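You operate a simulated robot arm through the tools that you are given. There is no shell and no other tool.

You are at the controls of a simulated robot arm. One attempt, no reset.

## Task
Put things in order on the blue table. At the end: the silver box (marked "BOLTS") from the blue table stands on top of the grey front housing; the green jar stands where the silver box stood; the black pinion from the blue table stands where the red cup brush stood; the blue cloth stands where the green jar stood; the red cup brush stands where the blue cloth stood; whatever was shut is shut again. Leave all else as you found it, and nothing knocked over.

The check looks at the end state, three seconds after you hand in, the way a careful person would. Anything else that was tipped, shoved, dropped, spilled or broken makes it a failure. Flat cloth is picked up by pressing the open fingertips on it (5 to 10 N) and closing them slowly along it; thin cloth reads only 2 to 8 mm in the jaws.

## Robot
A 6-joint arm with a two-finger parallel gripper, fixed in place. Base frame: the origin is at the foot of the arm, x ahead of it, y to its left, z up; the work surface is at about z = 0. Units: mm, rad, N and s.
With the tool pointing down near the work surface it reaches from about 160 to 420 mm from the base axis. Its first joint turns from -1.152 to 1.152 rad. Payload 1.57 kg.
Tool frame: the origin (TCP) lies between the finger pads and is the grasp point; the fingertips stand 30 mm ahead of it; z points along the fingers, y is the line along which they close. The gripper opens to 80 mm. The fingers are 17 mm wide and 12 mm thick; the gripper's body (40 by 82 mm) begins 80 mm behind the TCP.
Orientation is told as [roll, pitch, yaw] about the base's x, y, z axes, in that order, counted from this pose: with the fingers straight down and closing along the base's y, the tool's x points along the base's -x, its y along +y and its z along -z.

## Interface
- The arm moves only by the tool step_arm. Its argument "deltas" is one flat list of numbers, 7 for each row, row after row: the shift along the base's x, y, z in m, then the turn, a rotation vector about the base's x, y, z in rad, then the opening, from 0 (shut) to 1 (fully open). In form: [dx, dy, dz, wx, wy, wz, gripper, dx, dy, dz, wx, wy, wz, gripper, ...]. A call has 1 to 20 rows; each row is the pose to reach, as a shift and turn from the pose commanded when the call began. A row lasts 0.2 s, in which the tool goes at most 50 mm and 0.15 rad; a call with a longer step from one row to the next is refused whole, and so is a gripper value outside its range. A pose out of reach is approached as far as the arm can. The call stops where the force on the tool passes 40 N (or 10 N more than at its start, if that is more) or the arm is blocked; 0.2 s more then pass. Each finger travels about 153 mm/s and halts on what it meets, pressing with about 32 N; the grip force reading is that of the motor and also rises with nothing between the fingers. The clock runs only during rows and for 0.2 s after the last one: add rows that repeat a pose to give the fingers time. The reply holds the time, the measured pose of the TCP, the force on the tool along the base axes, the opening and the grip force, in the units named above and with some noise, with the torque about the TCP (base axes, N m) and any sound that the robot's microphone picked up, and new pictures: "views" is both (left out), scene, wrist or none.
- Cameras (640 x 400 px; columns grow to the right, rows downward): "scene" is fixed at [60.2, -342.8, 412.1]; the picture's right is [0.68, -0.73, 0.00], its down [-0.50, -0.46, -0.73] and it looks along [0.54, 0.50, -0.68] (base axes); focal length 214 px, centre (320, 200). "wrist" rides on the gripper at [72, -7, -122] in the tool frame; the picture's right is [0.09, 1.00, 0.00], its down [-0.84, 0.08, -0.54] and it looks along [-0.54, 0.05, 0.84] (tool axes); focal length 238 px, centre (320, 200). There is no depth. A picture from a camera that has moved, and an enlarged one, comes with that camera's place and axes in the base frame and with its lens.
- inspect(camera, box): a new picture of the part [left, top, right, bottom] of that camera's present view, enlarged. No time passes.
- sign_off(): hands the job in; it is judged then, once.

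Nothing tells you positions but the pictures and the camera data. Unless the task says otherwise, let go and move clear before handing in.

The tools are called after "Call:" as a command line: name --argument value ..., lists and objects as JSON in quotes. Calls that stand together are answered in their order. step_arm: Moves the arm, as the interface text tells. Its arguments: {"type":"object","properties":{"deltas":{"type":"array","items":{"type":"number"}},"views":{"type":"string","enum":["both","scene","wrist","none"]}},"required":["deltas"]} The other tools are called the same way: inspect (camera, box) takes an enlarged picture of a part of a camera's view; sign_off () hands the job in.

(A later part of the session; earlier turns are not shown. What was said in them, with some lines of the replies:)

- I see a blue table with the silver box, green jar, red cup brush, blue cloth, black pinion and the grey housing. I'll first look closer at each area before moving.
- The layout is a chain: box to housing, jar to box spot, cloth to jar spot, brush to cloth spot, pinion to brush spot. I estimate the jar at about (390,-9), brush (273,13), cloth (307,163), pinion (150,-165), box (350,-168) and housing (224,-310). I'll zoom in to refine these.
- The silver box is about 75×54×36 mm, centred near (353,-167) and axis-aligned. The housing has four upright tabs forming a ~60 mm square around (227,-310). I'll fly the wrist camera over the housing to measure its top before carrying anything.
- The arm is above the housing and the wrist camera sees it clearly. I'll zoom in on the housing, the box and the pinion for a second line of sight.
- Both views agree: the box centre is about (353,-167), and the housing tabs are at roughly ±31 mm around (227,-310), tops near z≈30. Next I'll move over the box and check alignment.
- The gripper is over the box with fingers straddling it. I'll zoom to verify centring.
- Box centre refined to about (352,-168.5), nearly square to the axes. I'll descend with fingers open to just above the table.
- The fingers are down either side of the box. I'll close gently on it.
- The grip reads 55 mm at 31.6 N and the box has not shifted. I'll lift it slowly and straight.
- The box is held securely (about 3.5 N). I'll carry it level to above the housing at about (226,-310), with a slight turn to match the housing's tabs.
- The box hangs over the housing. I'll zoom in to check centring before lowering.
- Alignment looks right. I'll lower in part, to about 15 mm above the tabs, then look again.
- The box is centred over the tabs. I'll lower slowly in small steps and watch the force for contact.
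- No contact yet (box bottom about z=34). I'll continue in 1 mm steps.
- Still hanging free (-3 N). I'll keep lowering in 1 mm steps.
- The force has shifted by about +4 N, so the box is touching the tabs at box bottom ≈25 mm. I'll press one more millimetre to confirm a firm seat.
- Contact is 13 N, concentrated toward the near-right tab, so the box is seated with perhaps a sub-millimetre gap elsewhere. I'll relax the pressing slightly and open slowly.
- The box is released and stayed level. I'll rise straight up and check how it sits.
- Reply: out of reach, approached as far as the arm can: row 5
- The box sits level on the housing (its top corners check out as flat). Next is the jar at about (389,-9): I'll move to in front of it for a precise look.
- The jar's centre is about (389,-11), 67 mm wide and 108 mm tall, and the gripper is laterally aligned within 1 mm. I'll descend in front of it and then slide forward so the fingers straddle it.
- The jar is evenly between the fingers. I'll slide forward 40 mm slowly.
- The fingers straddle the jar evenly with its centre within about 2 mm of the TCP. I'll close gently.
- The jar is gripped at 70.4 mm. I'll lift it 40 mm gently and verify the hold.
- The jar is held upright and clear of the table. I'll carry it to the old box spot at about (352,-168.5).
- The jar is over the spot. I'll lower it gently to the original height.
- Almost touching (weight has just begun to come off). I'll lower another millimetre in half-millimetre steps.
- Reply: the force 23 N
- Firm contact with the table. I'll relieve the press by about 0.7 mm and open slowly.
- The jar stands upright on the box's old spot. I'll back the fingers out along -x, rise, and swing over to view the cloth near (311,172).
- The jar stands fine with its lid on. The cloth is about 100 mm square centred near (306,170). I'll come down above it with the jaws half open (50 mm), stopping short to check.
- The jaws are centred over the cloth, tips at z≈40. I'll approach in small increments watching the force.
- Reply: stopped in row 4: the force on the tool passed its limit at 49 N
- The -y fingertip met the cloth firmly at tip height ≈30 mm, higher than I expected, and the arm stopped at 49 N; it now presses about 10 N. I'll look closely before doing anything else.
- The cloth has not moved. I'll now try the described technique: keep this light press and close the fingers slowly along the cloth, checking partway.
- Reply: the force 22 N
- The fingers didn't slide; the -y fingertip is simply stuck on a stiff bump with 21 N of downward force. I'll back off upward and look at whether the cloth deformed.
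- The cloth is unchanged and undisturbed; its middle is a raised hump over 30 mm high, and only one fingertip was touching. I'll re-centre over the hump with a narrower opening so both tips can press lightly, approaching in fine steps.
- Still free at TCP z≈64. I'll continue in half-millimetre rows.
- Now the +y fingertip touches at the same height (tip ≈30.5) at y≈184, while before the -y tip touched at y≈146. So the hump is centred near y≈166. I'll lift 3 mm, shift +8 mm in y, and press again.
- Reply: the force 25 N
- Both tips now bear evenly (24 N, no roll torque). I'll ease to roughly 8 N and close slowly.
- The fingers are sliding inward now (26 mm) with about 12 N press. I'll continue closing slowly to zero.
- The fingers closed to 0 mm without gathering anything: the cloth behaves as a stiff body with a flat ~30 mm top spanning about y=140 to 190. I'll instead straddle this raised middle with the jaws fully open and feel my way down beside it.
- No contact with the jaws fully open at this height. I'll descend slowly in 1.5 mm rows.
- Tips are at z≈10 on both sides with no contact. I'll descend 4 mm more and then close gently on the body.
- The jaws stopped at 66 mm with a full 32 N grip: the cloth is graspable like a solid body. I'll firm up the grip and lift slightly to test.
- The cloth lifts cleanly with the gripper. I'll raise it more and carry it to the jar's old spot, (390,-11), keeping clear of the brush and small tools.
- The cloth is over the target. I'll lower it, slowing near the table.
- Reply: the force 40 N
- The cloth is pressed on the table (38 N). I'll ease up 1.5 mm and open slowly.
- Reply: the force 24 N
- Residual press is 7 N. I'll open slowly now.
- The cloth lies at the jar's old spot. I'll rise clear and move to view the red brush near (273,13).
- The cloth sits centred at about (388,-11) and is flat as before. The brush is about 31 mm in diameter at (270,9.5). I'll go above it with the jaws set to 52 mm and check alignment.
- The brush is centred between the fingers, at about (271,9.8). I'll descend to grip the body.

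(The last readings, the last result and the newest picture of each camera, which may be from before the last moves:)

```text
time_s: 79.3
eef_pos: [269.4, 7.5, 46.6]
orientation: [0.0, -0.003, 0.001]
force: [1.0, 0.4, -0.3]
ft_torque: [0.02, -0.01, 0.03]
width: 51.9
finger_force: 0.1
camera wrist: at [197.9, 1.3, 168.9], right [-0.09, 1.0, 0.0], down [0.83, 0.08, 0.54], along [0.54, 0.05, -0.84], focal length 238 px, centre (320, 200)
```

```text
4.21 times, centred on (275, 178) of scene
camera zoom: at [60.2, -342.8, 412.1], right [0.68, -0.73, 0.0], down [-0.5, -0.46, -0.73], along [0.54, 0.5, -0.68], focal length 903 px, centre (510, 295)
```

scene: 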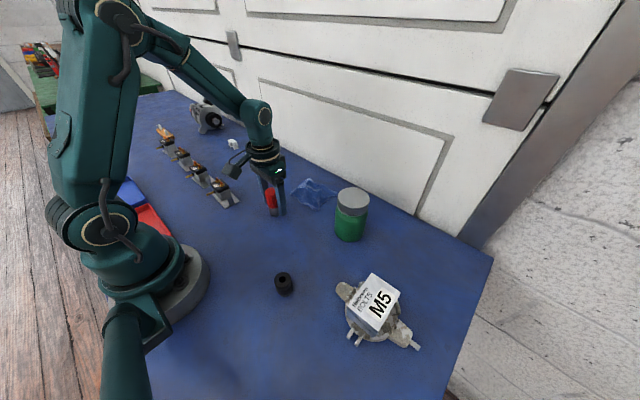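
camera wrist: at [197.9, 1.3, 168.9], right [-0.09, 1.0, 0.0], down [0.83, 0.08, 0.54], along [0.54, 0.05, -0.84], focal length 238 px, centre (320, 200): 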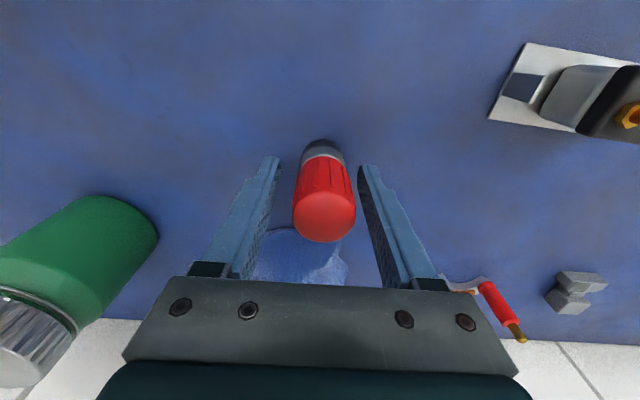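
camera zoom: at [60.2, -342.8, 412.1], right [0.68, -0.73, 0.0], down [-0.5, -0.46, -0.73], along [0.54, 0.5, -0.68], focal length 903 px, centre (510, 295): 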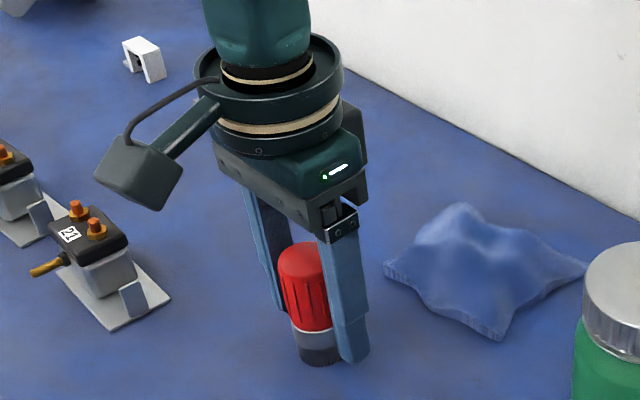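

The brush is about 2 mm toward +y of centre. I'll shift 1.5 mm and close slowly.

Call:
step_arm --deltas '[0.0005, 0.0015, 0, 0, 0, 0, 0.65, 0.0005, 0.0015, 0, 0, 0, 0, 0.55, 0.0005, 0.0015, 0, 0, 0, 0, 0.48, 0.0005, 0.0015, 0, 0, 0, 0, 0.44, 0.0005, 0.0015, 0, 0, 0, 0, 0.42, 0.0005, 0.0015, 0, 0, 0, 0, 0.4, 0.0005, 0.0015, 0, 0, 0, 0, 0.38, 0.0005, 0.0015, 0, 0, 0, 0, 0.35, 0.0005, 0.0015, 0, 0, 0, 0, 0.2, 0.0005, 0.0015, 0, 0, 0, 0, 0.2]' --views "both"

Call:
inspect --camera "wrist" --box '[240, 80, 400, 240]'

Call:
inspect --camera "scene" --box '[235, 130, 315, 225]'

```text
time_s: 81.5
eef_pos: [271.3, 9.9, 47.1]
orientation: [0.0, -0.004, 0.001]
force: [0.2, 0.4, 0.3]
ft_torque: [0.01, 0.0, -0.03]
width: 31.2
finger_force: 32.1
camera wrist: at [198.6, 2.7, 169.4], right [-0.09, 1.0, 0.0], down [0.83, 0.08, 0.54], along [0.54, 0.05, -0.84], focal length 238 px, centre (320, 200)
```

scene: 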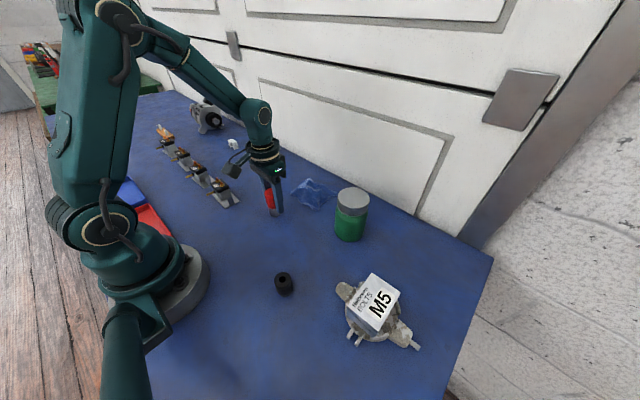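
wrist: 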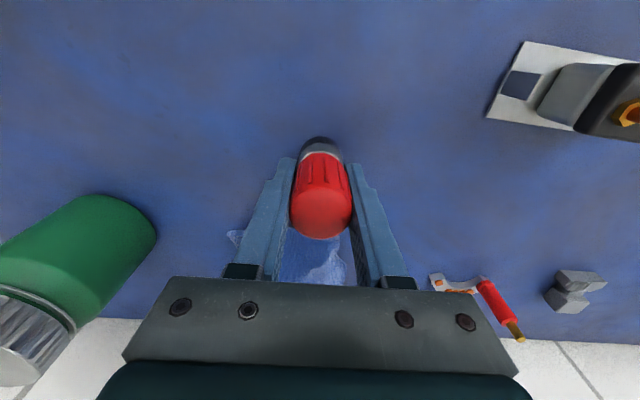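

```text
2.50 times, centred on (320, 160) of wrist
camera zoom: at [198.6, 2.7, 169.4], right [-0.09, 1.0, 0.0], down [0.83, 0.08, 0.54], along [0.54, 0.05, -0.84], focal length 596 px, centre (320, 300)
```

zoom: 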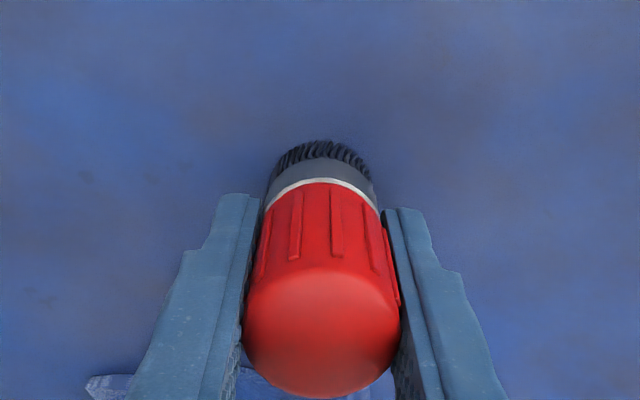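

```text
4.21 times, centred on (275, 178) of scene
camera zoom: at [60.2, -342.8, 412.1], right [0.68, -0.73, 0.0], down [-0.5, -0.46, -0.73], along [0.54, 0.5, -0.68], focal length 903 px, centre (510, 295)
```

zoom: 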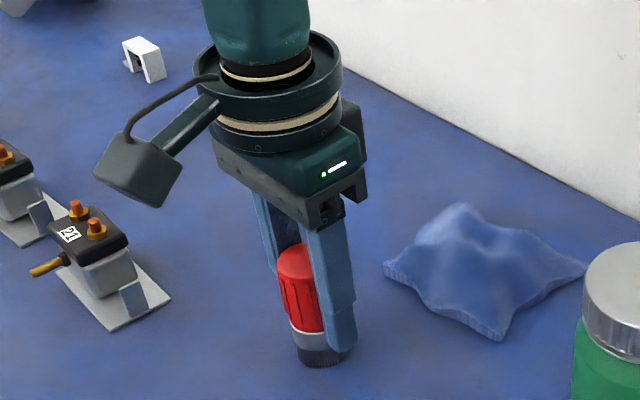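

The brush is held at 31 mm. I'll lift it 40 mm and carry it to the cloth's former centre at about (308.5,168).

Call:
step_arm --deltas '[0, 0, 0.004, 0, 0, 0, 0.2, 0, 0, 0.012, 0, 0, 0, 0.2, 0, 0, 0.025, 0, 0, 0, 0.2, 0, 0, 0.038, 0, 0, 0, 0.2, 0.002, 0.01, 0.04, 0, 0, 0, 0.2, 0.007, 0.03, 0.04, 0, 0, 0, 0.2, 0.013, 0.053, 0.04, 0, 0, 0, 0.2, 0.019, 0.078, 0.04, 0, 0, 0, 0.2, 0.025, 0.103, 0.04, 0, 0, 0, 0.2, 0.03, 0.126, 0.04, 0, 0, 0, 0.2, 0.034, 0.144, 0.04, 0, 0, 0, 0.2, 0.037, 0.155, 0.04, 0, 0, 0, 0.2, 0.0375, 0.1582, 0.04, 0, 0, 0, 0.2, 0.0375, 0.1582, 0.04, 0, 0, 0, 0.2]' --views "both"

Call:
inspect --camera "scene" --box '[215, 110, 305, 215]'

```text
time_s: 84.5
eef_pos: [308.0, 169.5, 88.1]
orientation: [-0.001, -0.004, 0.0]
force: [0.1, 0.1, -0.8]
ft_torque: [0.01, 0.03, 0.01]
width: 31.2
finger_force: 32.0
camera wrist: at [236.0, 161.9, 209.9], right [-0.09, 1.0, 0.0], down [0.83, 0.08, 0.54], along [0.54, 0.05, -0.84], focal length 238 px, centre (320, 200)
```

scene: 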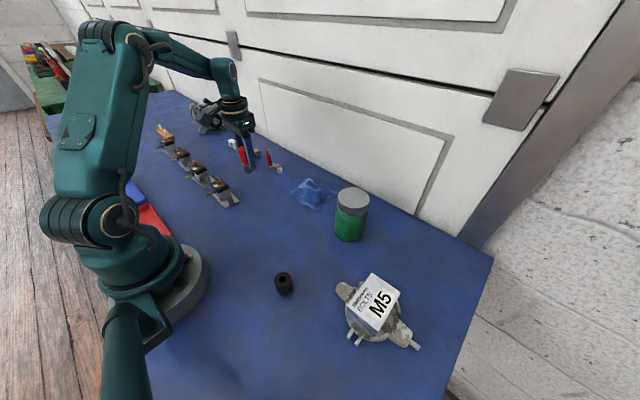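
wrist: 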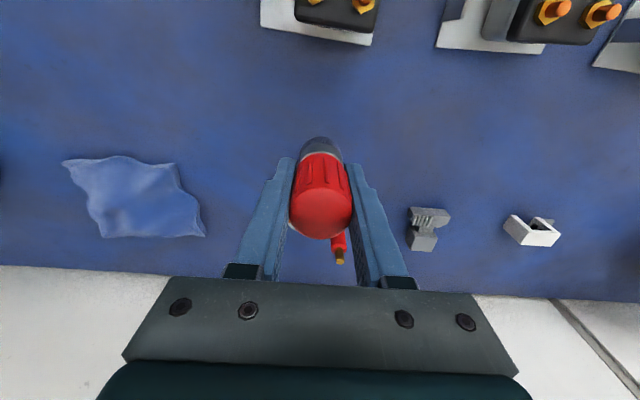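

```text
3.81 times, centred on (260, 162) of scene
camera zoom: at [60.2, -342.8, 412.1], right [0.68, -0.73, 0.0], down [-0.5, -0.46, -0.73], along [0.54, 0.5, -0.68], focal length 817 px, centre (549, 343)
```

zoom: 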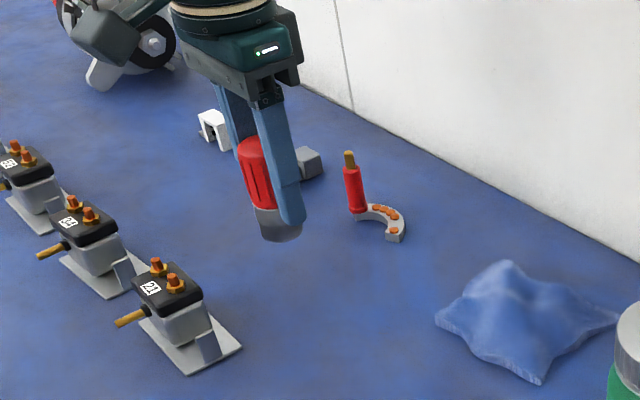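

The brush hangs upright over the spot. I'll lower it to just above the table.

Call:
step_arm --deltas '[0, 0, -0.008, 0, 0, 0, 0.2, 0, 0, -0.018, 0, 0, 0, 0.2, 0, 0, -0.027, 0, 0, 0, 0.2, 0, 0, -0.034, 0, 0, 0, 0.2, 0, 0, -0.037, 0, 0, 0, 0.2, 0, 0, -0.039, 0, 0, 0, 0.2, 0, 0, -0.039, 0, 0, 0, 0.2]' --views "none"

```text
time_s: 86.1
eef_pos: [308.1, 168.0, 49.5]
orientation: [0.001, -0.003, 0.002]
force: [0.0, 0.0, -0.8]
ft_torque: [0.03, -0.02, -0.02]
width: 30.9
finger_force: 31.5
```

Call:
step_arm --deltas '[0, 0, -0.0006, 0, 0, 0, 0.2, 0, 0, -0.0012, 0, 0, 0, 0.2, 0, 0, -0.0018, 0, 0, 0, 0.2]' --views "none"

```text
time_s: 86.9
eef_pos: [309.6, 168.7, 48.6]
orientation: [0.0, -0.003, 0.003]
force: [-1.3, -1.3, 5.5]
ft_torque: [-0.05, 0.15, 0.01]
width: 31.0
finger_force: 32.2
```

The brush touches the table (about 6 N). I'll release slowly.

Call:
step_arm --deltas '[0, 0, 0, 0, 0, 0, 0.37, 0, 0, 0, 0, 0, 0, 0.39, 0, 0, 0, 0, 0, 0, 0.41, 0, 0, 0, 0, 0, 0, 0.44, 0, 0, 0, 0, 0, 0, 0.5, 0, 0, 0, 0, 0, 0, 0.58, 0, 0, 0, 0, 0, 0, 0.65, 0, 0, 0, 0, 0, 0, 0.65]' --views "both"

Call:
inspect --camera "wrist" --box '[240, 80, 400, 240]'

Call:
inspect --camera "scene" --box '[215, 120, 305, 215]'

```text
time_s: 88.7
eef_pos: [308.4, 168.0, 46.3]
orientation: [-0.001, -0.002, 0.002]
force: [0.2, -0.7, -0.3]
ft_torque: [0.01, 0.01, -0.01]
width: 52.2
finger_force: 0.0
camera wrist: at [236.4, 161.3, 169.2], right [-0.09, 1.0, 0.0], down [0.83, 0.08, 0.54], along [0.54, 0.05, -0.84], focal length 238 px, centre (320, 200)
```

scene: 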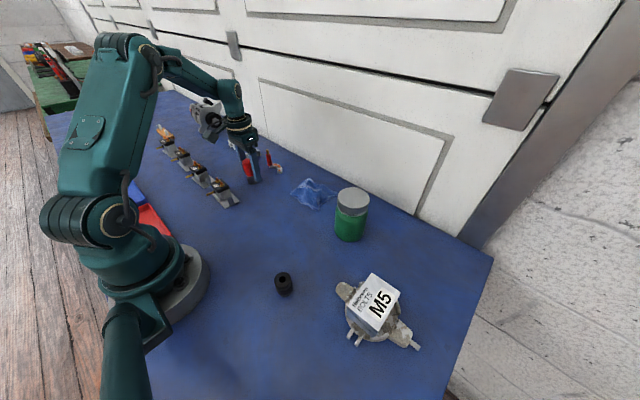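
wrist: 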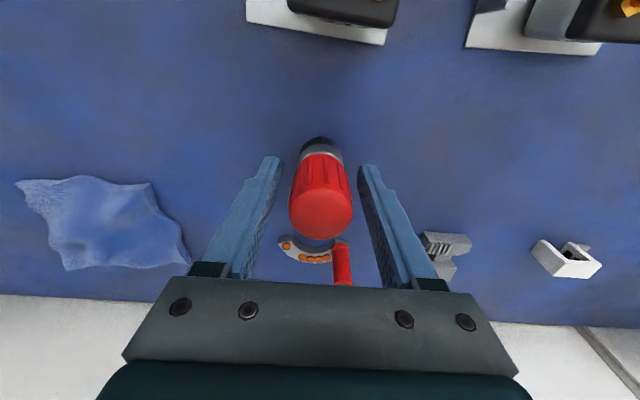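

```text
2.50 times, centred on (320, 160) of wrist
camera zoom: at [236.4, 161.3, 169.2], right [-0.09, 1.0, 0.0], down [0.83, 0.08, 0.54], along [0.54, 0.05, -0.84], focal length 596 px, centre (320, 300)
```

zoom: 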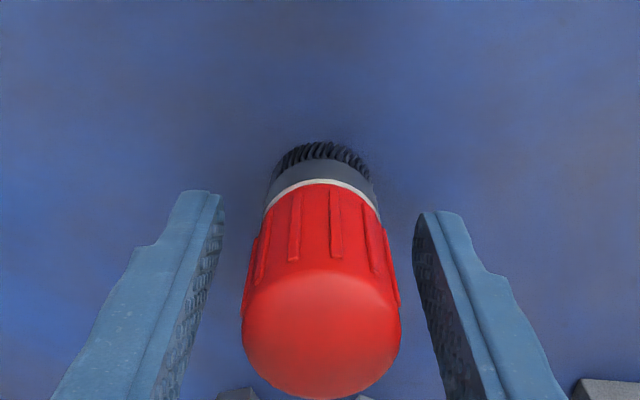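

```text
4.21 times, centred on (260, 168) of scene
camera zoom: at [60.2, -342.8, 412.1], right [0.68, -0.73, 0.0], down [-0.5, -0.46, -0.73], along [0.54, 0.5, -0.68], focal length 903 px, centre (573, 337)
```

zoom: 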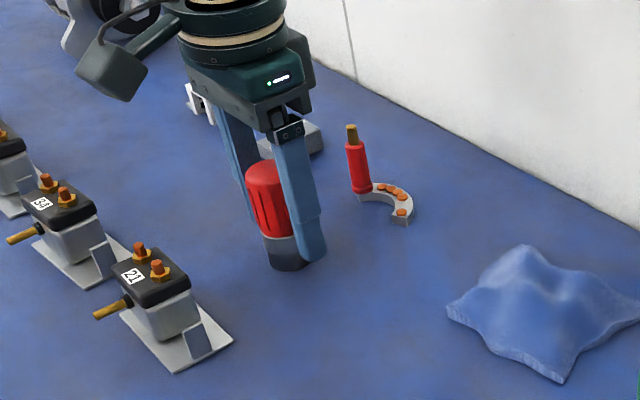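

The brush stands upright where the cloth was. I'll rise clear and go over the pinion near (151.5,-164).

Call:
step_arm --deltas '[0, 0, 0.015, 0, 0, 0, 0.65, 0, 0, 0.045, 0, 0, 0, 0.65, 0, 0, 0.08, 0, 0, 0, 0.65, -0.016, -0.034, 0.09, 0, 0, 0, 0.65, -0.033, -0.07, 0.09, 0, 0, 0, 0.65, -0.05, -0.107, 0.09, 0, 0, 0, 0.65, -0.067, -0.144, 0.09, 0, 0, 0, 0.65, -0.085, -0.181, 0.09, 0, 0, 0, 0.65, -0.102, -0.218, 0.09, 0, 0, 0, 0.65, -0.12, -0.255, 0.09, 0, 0, 0, 0.65, -0.137, -0.292, 0.09, 0, 0, 0, 0.65, -0.157, -0.332, 0.088, 0, 0, 0, 0.65, -0.157, -0.332, 0.088, 0, 0, 0, 0.65]' --views "both"

Call:
inspect --camera "wrist" --box '[240, 60, 400, 220]'

Call:
inspect --camera "scene" --box '[215, 130, 305, 215]'

```text
time_s: 91.5
eef_pos: [152.2, -166.9, 136.6]
orientation: [0.001, -0.002, 0.0]
force: [-0.4, 0.4, 0.7]
ft_torque: [0.02, -0.01, 0.01]
width: 52.0
finger_force: 0.1
camera wrist: at [79.5, -172.5, 257.7], right [-0.09, 1.0, 0.0], down [0.83, 0.08, 0.54], along [0.54, 0.05, -0.84], focal length 238 px, centre (320, 200)
```

scene: 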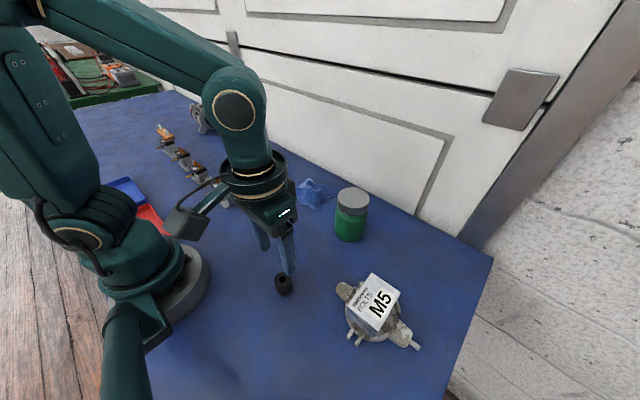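
wrist: 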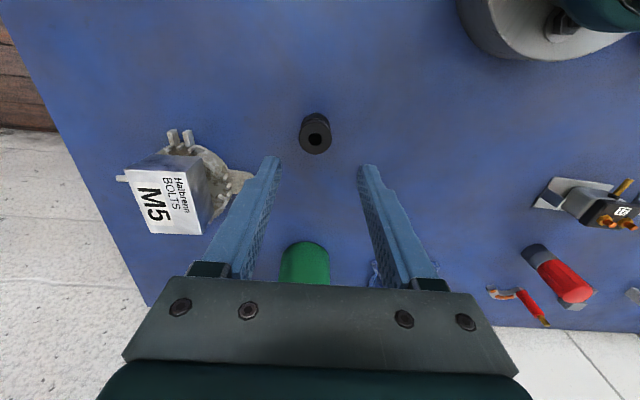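

```text
2.50 times, centred on (320, 140) of wrist
camera zoom: at [79.5, -172.5, 257.7], right [-0.09, 1.0, 0.0], down [0.83, 0.08, 0.54], along [0.54, 0.05, -0.84], focal length 596 px, centre (320, 350)
```

zoom: 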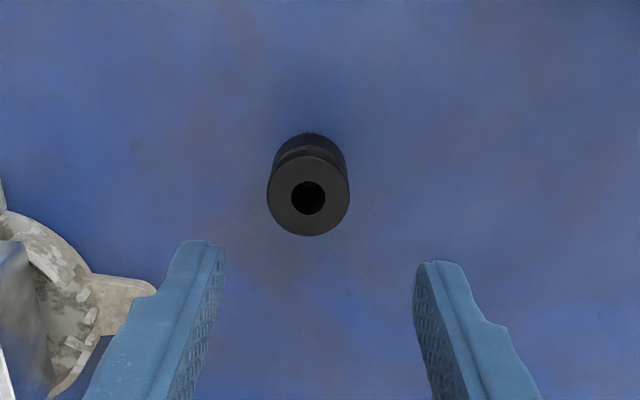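

```text
4.71 times, centred on (260, 172) of scene
camera zoom: at [60.2, -342.9, 412.1], right [0.68, -0.73, 0.0], down [-0.5, -0.46, -0.73], along [0.54, 0.5, -0.68], focal length 1009 px, centre (602, 329)
```

zoom: 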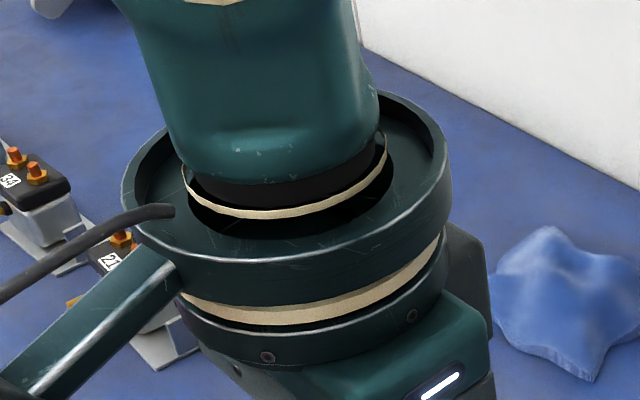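

The pinion appears slightly toward -y of the TCP. I'll shift about 4 mm, come down to z≈85 and re-check at closer range.

Call:
step_arm --deltas '[0.0005, -0.004, -0.01, 0, 0, 0, 0.65, 0.0005, -0.004, -0.03, 0, 0, 0, 0.65, 0.0005, -0.004, -0.05, 0, 0, 0, 0.65, 0.0005, -0.004, -0.05, 0, 0, 0, 0.65]' --views "both"

Call:
inspect --camera "wrist" --box '[240, 60, 400, 220]'

Call:
inspect --camera "scene" --box '[240, 220, 330, 310]'

```text
time_s: 92.5
eef_pos: [150.8, -167.1, 86.4]
orientation: [0.001, -0.003, 0.002]
force: [0.5, 0.4, -0.5]
ft_torque: [-0.01, -0.02, 0.0]
width: 51.9
finger_force: 0.0
camera wrist: at [79.1, -175.0, 207.3], right [-0.09, 1.0, 0.0], down [0.83, 0.08, 0.54], along [0.54, 0.05, -0.84], focal length 238 px, centre (320, 200)
```

scene: 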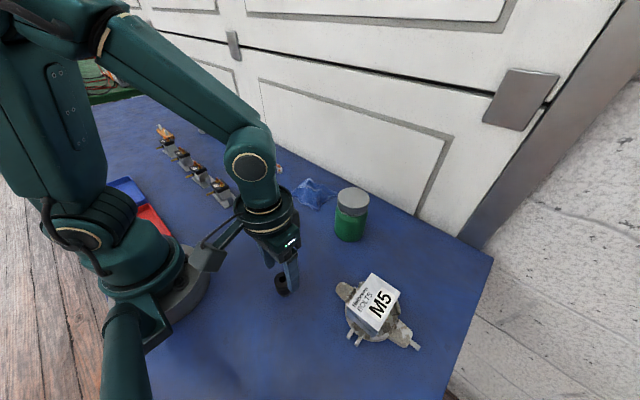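
wrist: 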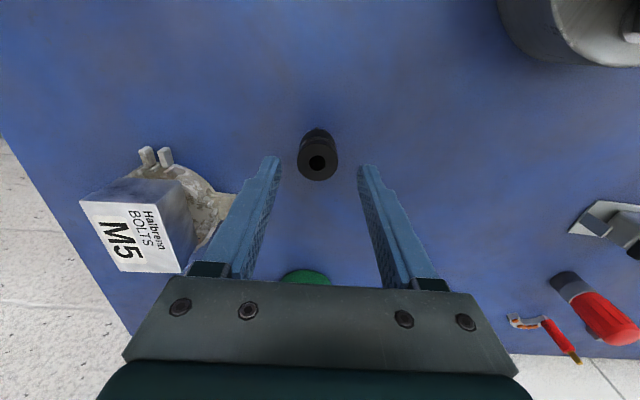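

```text
2.50 times, centred on (320, 140) of wrist
camera zoom: at [79.1, -175.0, 207.3], right [-0.09, 1.0, 0.0], down [0.83, 0.08, 0.54], along [0.54, 0.05, -0.84], focal length 596 px, centre (320, 350)
```

zoom: 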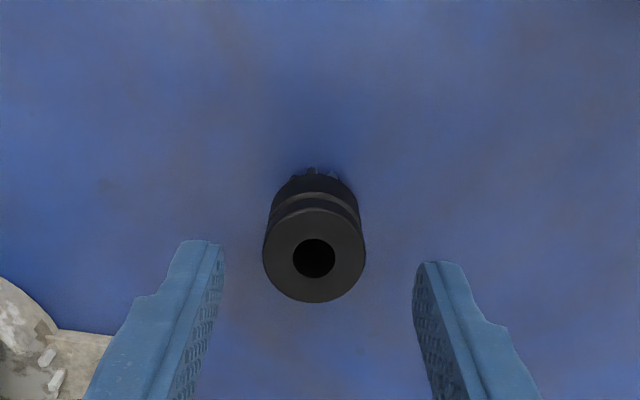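

```text
4.44 times, centred on (285, 265) of scene
camera zoom: at [60.2, -342.8, 412.1], right [0.68, -0.73, 0.0], down [-0.5, -0.46, -0.73], along [0.54, 0.5, -0.68], focal length 953 px, centre (476, -89)
```

zoom: 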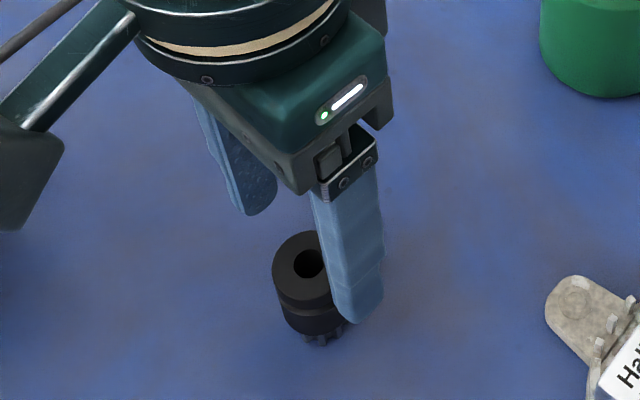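

The pinion is about 3 mm toward -y and 1.5 mm toward +x. I'll correct this and descend around it.

Call:
step_arm --deltas '[0.0015, -0.003, 0, 0, 0, 0, 0.65, 0.0015, -0.003, -0.012, 0, 0, 0, 0.65, 0.0015, -0.003, -0.024, 0, 0, 0, 0.65, 0.0015, -0.003, -0.036, 0, 0, 0, 0.65, 0.0015, -0.003, -0.044, 0, 0, 0, 0.65, 0.0015, -0.003, -0.049, 0, 0, 0, 0.65, 0.0015, -0.003, -0.049, 0, 0, 0, 0.65]' --views "both"

Call:
inspect --camera "wrist" --box '[240, 80, 400, 240]'

Call:
inspect --camera "scene" --box '[240, 220, 330, 310]'

```text
time_s: 94.1
eef_pos: [152.5, -170.3, 36.9]
orientation: [0.001, -0.004, 0.001]
force: [0.6, 0.3, -0.4]
ft_torque: [0.02, 0.0, 0.02]
width: 52.1
finger_force: 0.0
camera wrist: at [81.4, -177.2, 157.0], right [-0.09, 1.0, 0.0], down [0.83, 0.08, 0.54], along [0.54, 0.05, -0.84], focal length 238 px, centre (320, 200)
```

scene: 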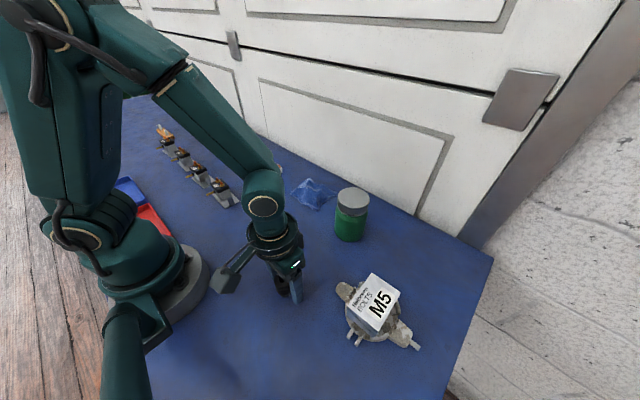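
wrist: 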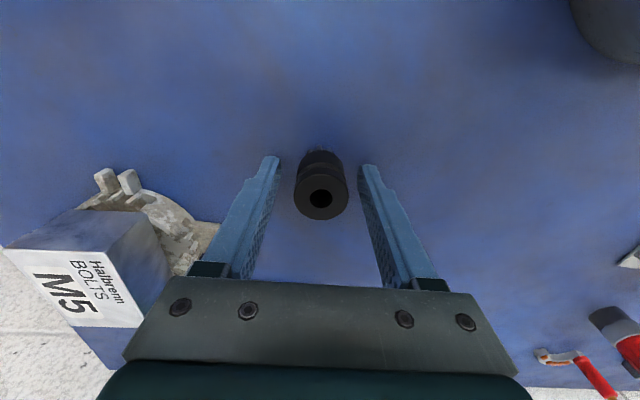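

```text
2.50 times, centred on (320, 160) of wrist
camera zoom: at [81.4, -177.2, 157.0], right [-0.09, 1.0, 0.0], down [0.83, 0.08, 0.54], along [0.54, 0.05, -0.84], focal length 596 px, centre (320, 300)
```

zoom: 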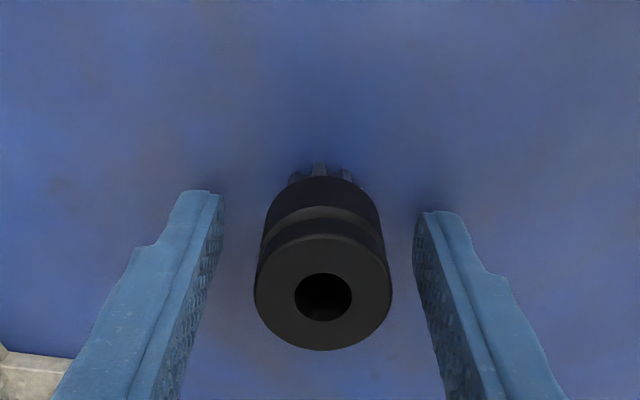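

```text
4.44 times, centred on (285, 265) of scene
camera zoom: at [60.2, -342.8, 412.1], right [0.68, -0.73, 0.0], down [-0.5, -0.46, -0.73], along [0.54, 0.5, -0.68], focal length 953 px, centre (476, -89)
```

zoom: 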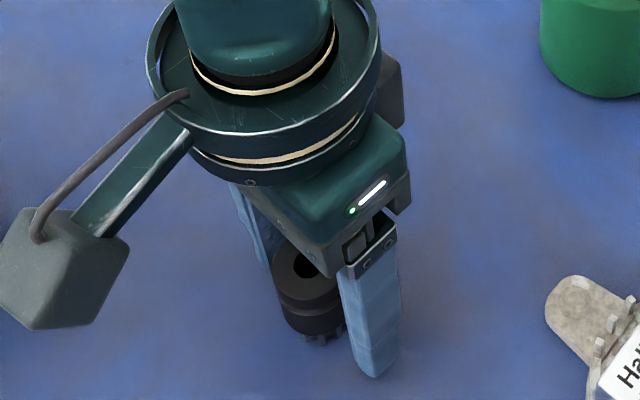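

Well centred. I'll nudge +1.5 mm in x and close slowly.

Call:
step_arm --deltas '[0.0015, 0, 0, 0, 0, 0, 0.65, 0.0015, 0, 0, 0, 0, 0, 0.55, 0.0015, 0, 0, 0, 0, 0, 0.48, 0.0015, 0, 0, 0, 0, 0, 0.44, 0.0015, 0, 0, 0, 0, 0, 0.42, 0.0015, 0, 0, 0, 0, 0, 0.4, 0.0015, 0, 0, 0, 0, 0, 0.38, 0.0015, 0, 0, 0, 0, 0, 0.35, 0.0015, 0, 0, 0, 0, 0, 0.2, 0.0015, 0, 0, 0, 0, 0, 0.2]' --views "both"

Call:
inspect --camera "wrist" --box '[240, 80, 400, 240]'

Call:
inspect --camera "scene" --box '[240, 220, 330, 310]'

```text
time_s: 96.3
eef_pos: [155.7, -171.4, 33.8]
orientation: [-0.001, -0.003, 0.002]
force: [0.2, 0.0, 0.8]
ft_torque: [0.05, -0.03, -0.02]
width: 29.3
finger_force: 31.6
camera wrist: at [82.8, -177.5, 156.8], right [-0.09, 1.0, 0.0], down [0.83, 0.08, 0.54], along [0.54, 0.05, -0.84], focal length 238 px, centre (320, 200)
```

scene: 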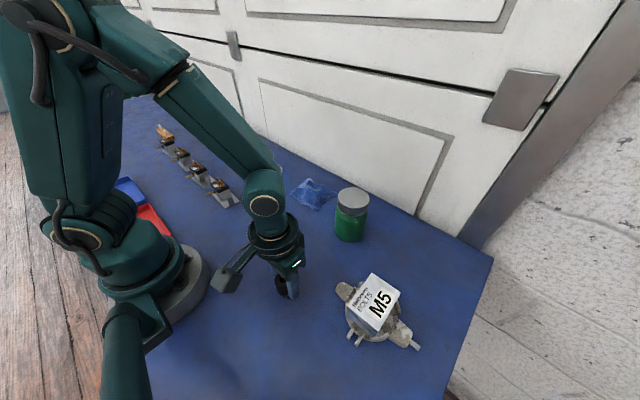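
wrist: 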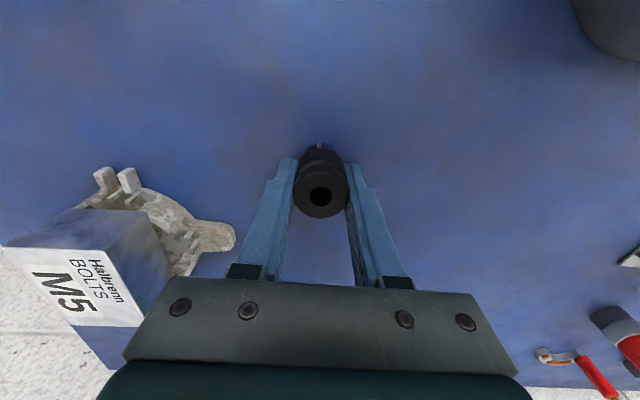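

```text
2.50 times, centred on (320, 160) of wrist
camera zoom: at [82.8, -177.5, 156.8], right [-0.09, 1.0, 0.0], down [0.83, 0.08, 0.54], along [0.54, 0.05, -0.84], focal length 596 px, centre (320, 300)
```

zoom: 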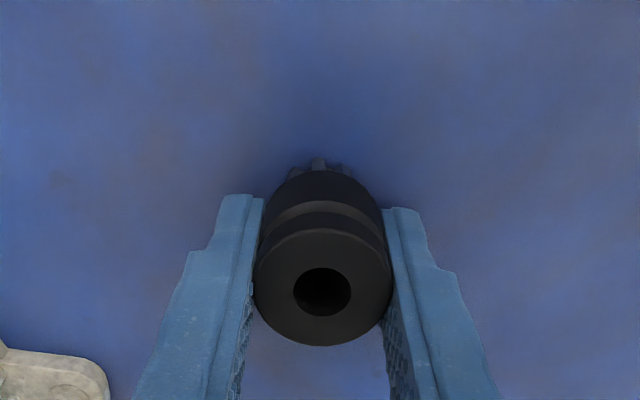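

```text
4.44 times, centred on (285, 265) of scene
camera zoom: at [60.2, -342.8, 412.1], right [0.68, -0.73, 0.0], down [-0.5, -0.46, -0.73], along [0.54, 0.5, -0.68], focal length 953 px, centre (476, -89)
```

zoom: 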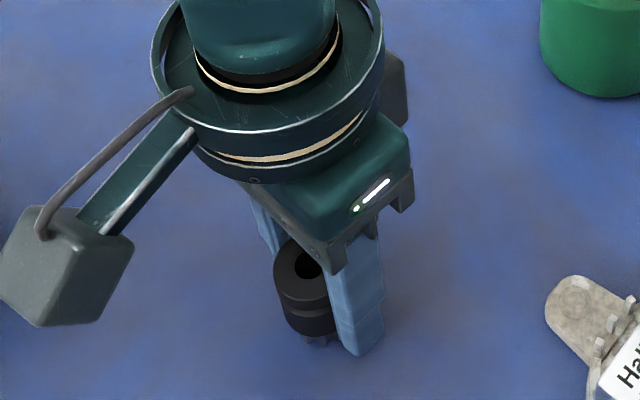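

The pinion is gripped at 29 mm. I'll lift it 50 mm and carry it to the brush's former spot at (271,10).

Call:
step_arm --deltas '[0, 0, 0.004, 0, 0, 0, 0.2, 0, 0, 0.015, 0, 0, 0, 0.2, 0, 0, 0.032, 0, 0, 0, 0.2, 0, 0, 0.046, 0, 0, 0, 0.2, 0.006, 0.009, 0.05, 0, 0, 0, 0.2, 0.018, 0.028, 0.05, 0, 0, 0, 0.2, 0.034, 0.053, 0.05, 0, 0, 0, 0.2, 0.05, 0.078, 0.05, 0, 0, 0, 0.2, 0.066, 0.103, 0.05, 0, 0, 0, 0.2, 0.082, 0.128, 0.05, 0, 0, 0, 0.2, 0.097, 0.151, 0.05, 0, 0, 0, 0.2, 0.109, 0.169, 0.05, 0, 0, 0, 0.2, 0.1155, 0.179, 0.05, 0, 0, 0, 0.2, 0.1157, 0.1798, 0.05, 0, 0, 0, 0.2, 0.1157, 0.1798, 0.05, 0, 0, 0, 0.2]' --views "both"

Call:
inspect --camera "scene" --box '[225, 130, 345, 230]'

```text
time_s: 99.5
eef_pos: [271.7, 8.1, 85.0]
orientation: [0.0, -0.005, 0.001]
force: [-0.5, 0.2, -0.9]
ft_torque: [-0.05, -0.05, 0.02]
width: 29.0
finger_force: 31.6
camera wrist: at [198.3, 1.7, 207.4], right [-0.09, 1.0, 0.0], down [0.83, 0.08, 0.54], along [0.54, 0.05, -0.84], focal length 238 px, centre (320, 200)
```

scene: 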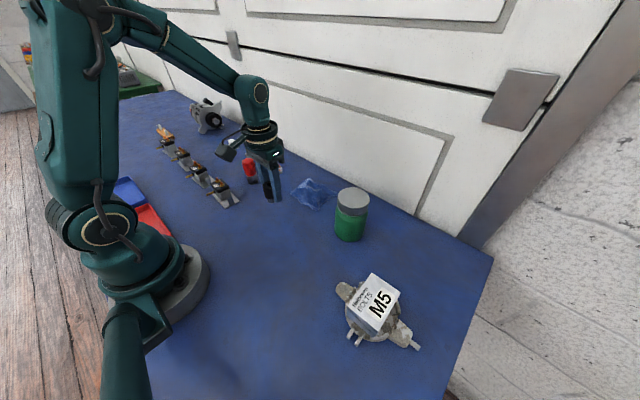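
wrist: 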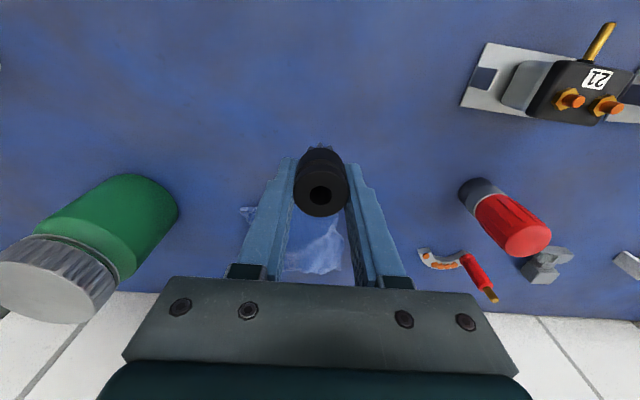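

```text
4.00 times, centred on (285, 180) of scene
camera zoom: at [60.2, -342.8, 412.1], right [0.68, -0.73, 0.0], down [-0.5, -0.46, -0.73], along [0.54, 0.5, -0.68], focal length 858 px, centre (460, 280)
```

zoom: 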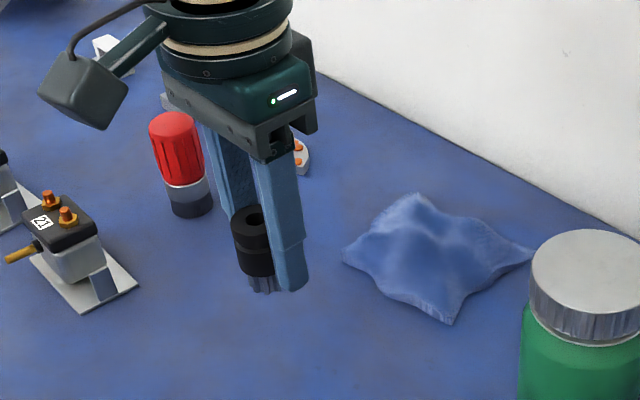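

Measured about 1 mm short in y; I'll correct that and lower the pinion.

Call:
step_arm --deltas '[0.0002, 0.001, -0.008, 0, 0, 0, 0.2, 0.0002, 0.001, -0.018, 0, 0, 0, 0.2, 0.0002, 0.001, -0.028, 0, 0, 0, 0.2, 0.0002, 0.001, -0.038, 0, 0, 0, 0.2, 0.0002, 0.001, -0.045, 0, 0, 0, 0.2, 0.0002, 0.001, -0.048, 0, 0, 0, 0.2, 0.0002, 0.001, -0.0488, 0, 0, 0, 0.2, 0.0002, 0.001, -0.0488, 0, 0, 0, 0.2]' --views "none"

```text
time_s: 101.3
eef_pos: [271.2, 8.8, 36.9]
orientation: [0.0, -0.004, 0.003]
force: [-2.5, -0.7, 6.3]
ft_torque: [-0.08, 0.09, 0.02]
width: 28.8
finger_force: 31.9
```

The pinion has touched the table (about 7 N). I'll release slowly.

Call:
step_arm --deltas '[0, 0, 0, 0, 0, 0, 0.34, 0, 0, 0, 0, 0, 0, 0.36, 0, 0, 0, 0, 0, 0, 0.38, 0, 0, 0, 0, 0, 0, 0.41, 0, 0, 0, 0, 0, 0, 0.46, 0, 0, 0, 0, 0, 0, 0.54, 0, 0, 0, 0, 0, 0, 0.65, 0, 0, 0, 0, 0, 0, 0.65]' --views "both"

Call:
inspect --camera "wrist" --box '[240, 80, 400, 240]'

Call:
inspect --camera "scene" --box '[225, 130, 345, 230]'

```text
time_s: 103.1
eef_pos: [271.3, 9.7, 37.6]
orientation: [0.001, -0.005, 0.001]
force: [-0.4, 0.1, 0.3]
ft_torque: [0.0, 0.01, 0.01]
width: 52.0
finger_force: 0.0
camera wrist: at [198.7, 2.6, 158.8], right [-0.09, 1.0, 0.0], down [0.83, 0.08, 0.54], along [0.54, 0.05, -0.84], focal length 238 px, centre (320, 200)
```

scene: 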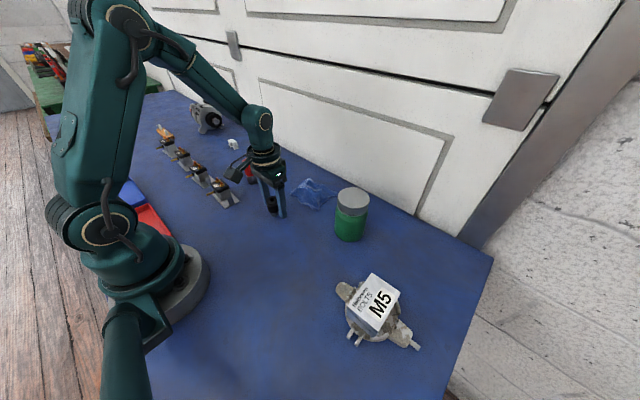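
wrist: 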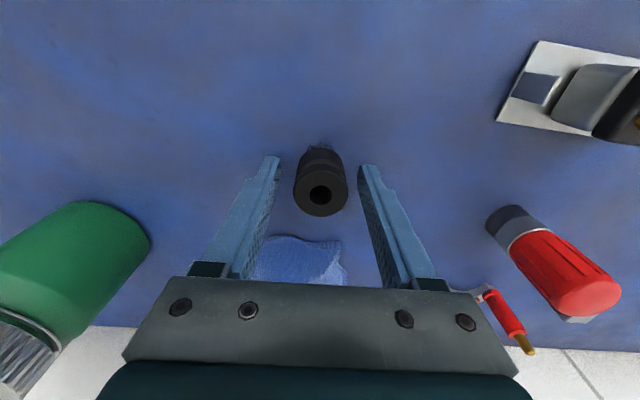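

```text
2.50 times, centred on (320, 160) of wrist
camera zoom: at [198.7, 2.6, 158.8], right [-0.09, 1.0, 0.0], down [0.83, 0.08, 0.54], along [0.54, 0.05, -0.84], focal length 596 px, centre (320, 300)
```

zoom: 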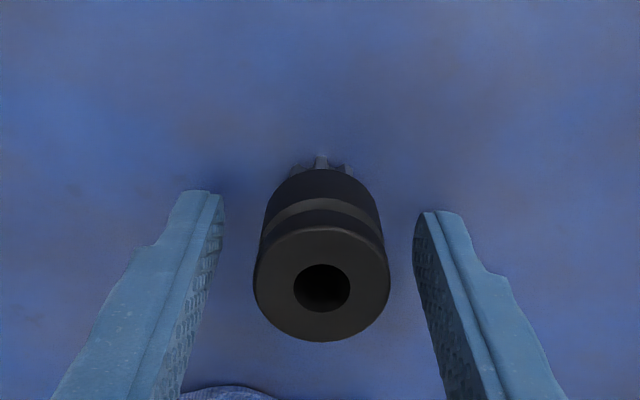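

```text
4.00 times, centred on (285, 180) of scene
camera zoom: at [60.2, -342.8, 412.1], right [0.68, -0.73, 0.0], down [-0.5, -0.46, -0.73], along [0.54, 0.5, -0.68], focal length 858 px, centre (460, 280)
```

zoom: 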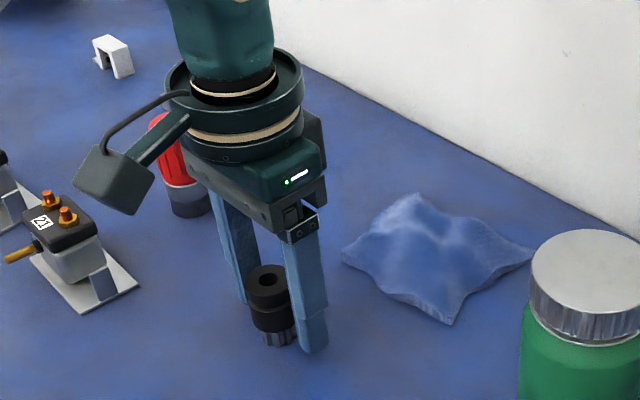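

The pinion stands upright. I'll rise straight up and return toward the starting pose for a final check.

Call:
step_arm --deltas '[0, 0, 0.012, 0, 0, 0, 0.65, 0, 0, 0.04, 0, 0, 0, 0.65, 0, 0, 0.08, 0, 0, 0, 0.65, 0, 0, 0.12, 0, 0, 0, 0.7, -0.012, -0.015, 0.155, 0, 0, 0, 0.8, -0.024, -0.03, 0.19, 0, 0, 0, 0.9, -0.036, -0.045, 0.215, 0, 0, 0, 1, -0.048, -0.0605, 0.2265, 0, 0, 0, 1, -0.048, -0.0605, 0.2265, 0, 0, 0, 1]' --views "both"

Call:
inspect --camera "scene" --box '[220, 130, 380, 250]'

Call:
inspect --camera "scene" --box '[325, 260, 430, 350]'

Call:
inspect --camera "wrist" --box '[200, 60, 540, 260]'

Call:
inspect --camera "wrist" --box '[60, 0, 280, 160]'

```text
time_s: 105.1
eef_pos: [223.8, -49.5, 262.9]
orientation: [-0.001, -0.004, 0.0]
force: [-0.2, -0.4, 0.1]
ft_torque: [-0.01, 0.0, 0.0]
width: 80.1
finger_force: 0.0
camera wrist: at [150.9, -57.1, 385.1], right [-0.09, 1.0, 0.0], down [0.83, 0.08, 0.55], along [0.54, 0.05, -0.84], focal length 238 px, centre (320, 200)
```

scene: 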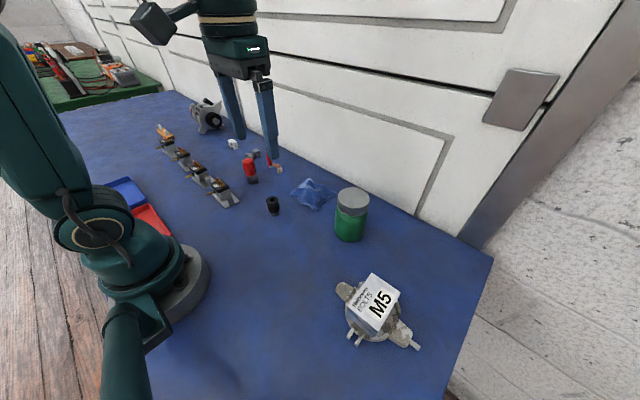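
wrist: 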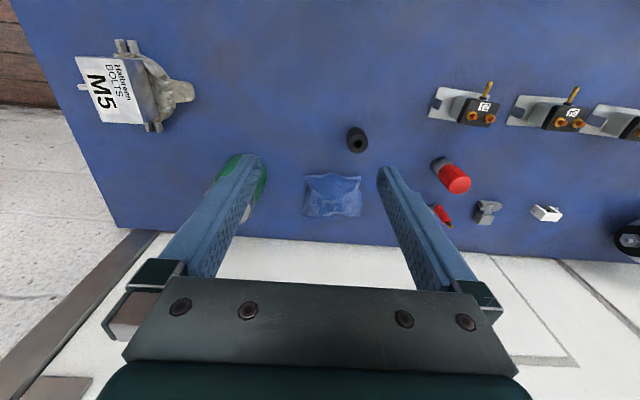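

```text
3.33 times, centred on (300, 190) of scene
camera zoom: at [60.2, -342.8, 412.1], right [0.68, -0.73, 0.0], down [-0.5, -0.46, -0.73], along [0.54, 0.5, -0.68], focal length 715 px, centre (387, 233)
```

zoom: 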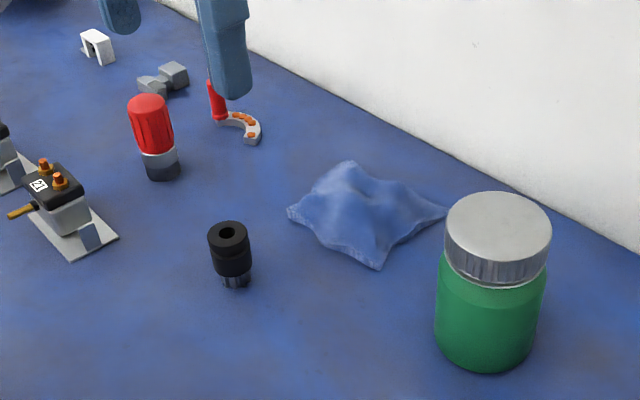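

```text
4.44 times, centred on (378, 305) of scene
camera zoom: at [60.2, -342.8, 412.1], right [0.68, -0.73, 0.0], down [-0.5, -0.46, -0.73], along [0.54, 0.5, -0.68], focal length 953 px, centre (64, -267)
```

zoom: 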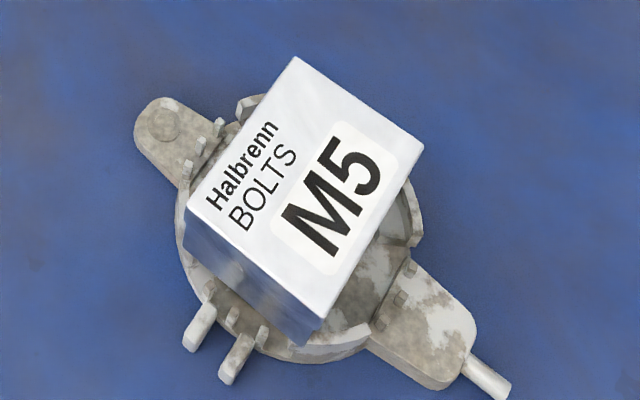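

```text
1.88 times, centred on (370, 160) of wrist
camera zoom: at [150.9, -57.1, 385.1], right [-0.09, 1.0, 0.0], down [0.83, 0.08, 0.55], along [0.54, 0.05, -0.84], focal length 449 px, centre (226, 275)
```

zoom: 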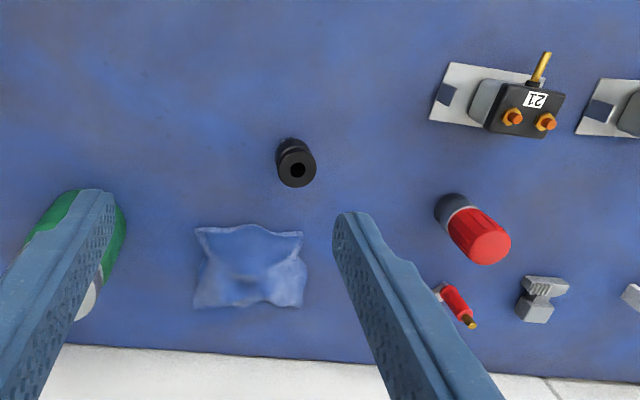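

```text
2.50 times, centred on (170, 80) of wrist
camera zoom: at [150.9, -57.1, 385.1], right [-0.09, 1.0, 0.0], down [0.83, 0.08, 0.55], along [0.54, 0.05, -0.84], focal length 596 px, centre (695, 500)
```

zoom: 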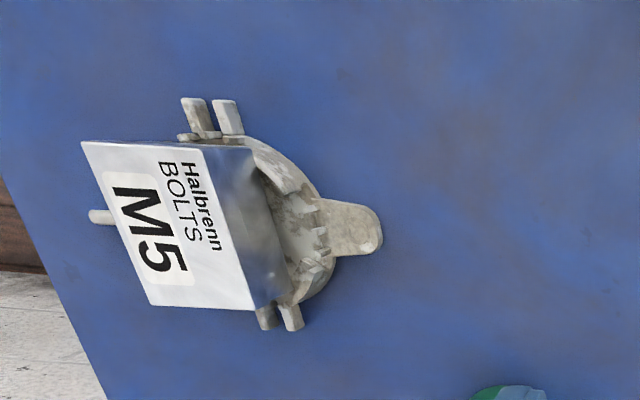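

All five items are in place. The M5 box is level on the housing, the jar is on the box's spot with its lid on, and the cloth is on the jar's spot. The brush is upright where the cloth was, the pinion is upright where the brush was, and nothing else appears disturbed. The arm is clear with the gripper empty, so I'm handing in.

Call:
sign_off

```text
The job is handed in.
```

I've handed the job in. In the last pictures before sign-off, all five items looked to be in their places. I don't have the check's result.

| Item | Now stands | How it looked |
|---|---|---|
| Silver box ("BOLTS") | on top of the grey front housing | level, resting on the housing's raised tabs |
| Green jar | where the silver box stood | upright, lid on |
| Blue cloth | where the green jar stood | flat, same shape as before |
| Red cup brush | where the blue cloth stood | upright |
| Black pinion | where the red cup brush stood | upright, gear end down as it was |

Each item sits within a few millimetres of its spot, as far as I can measure from the pictures.

**Cloth:** pressing and closing the fingertips along it, as the task described, did not gather it. It behaved like a stiff lump about 30 mm high. I gripped it across the raised middle at about 66 mm instead. One early press reached 49 N before the arm stopped itself, and the cloth did not shift or change shape.

The housing and the nearby small parts looked unmoved. Nothing had to be opened along the way. The arm finished empty and clear, close to its starting pose.
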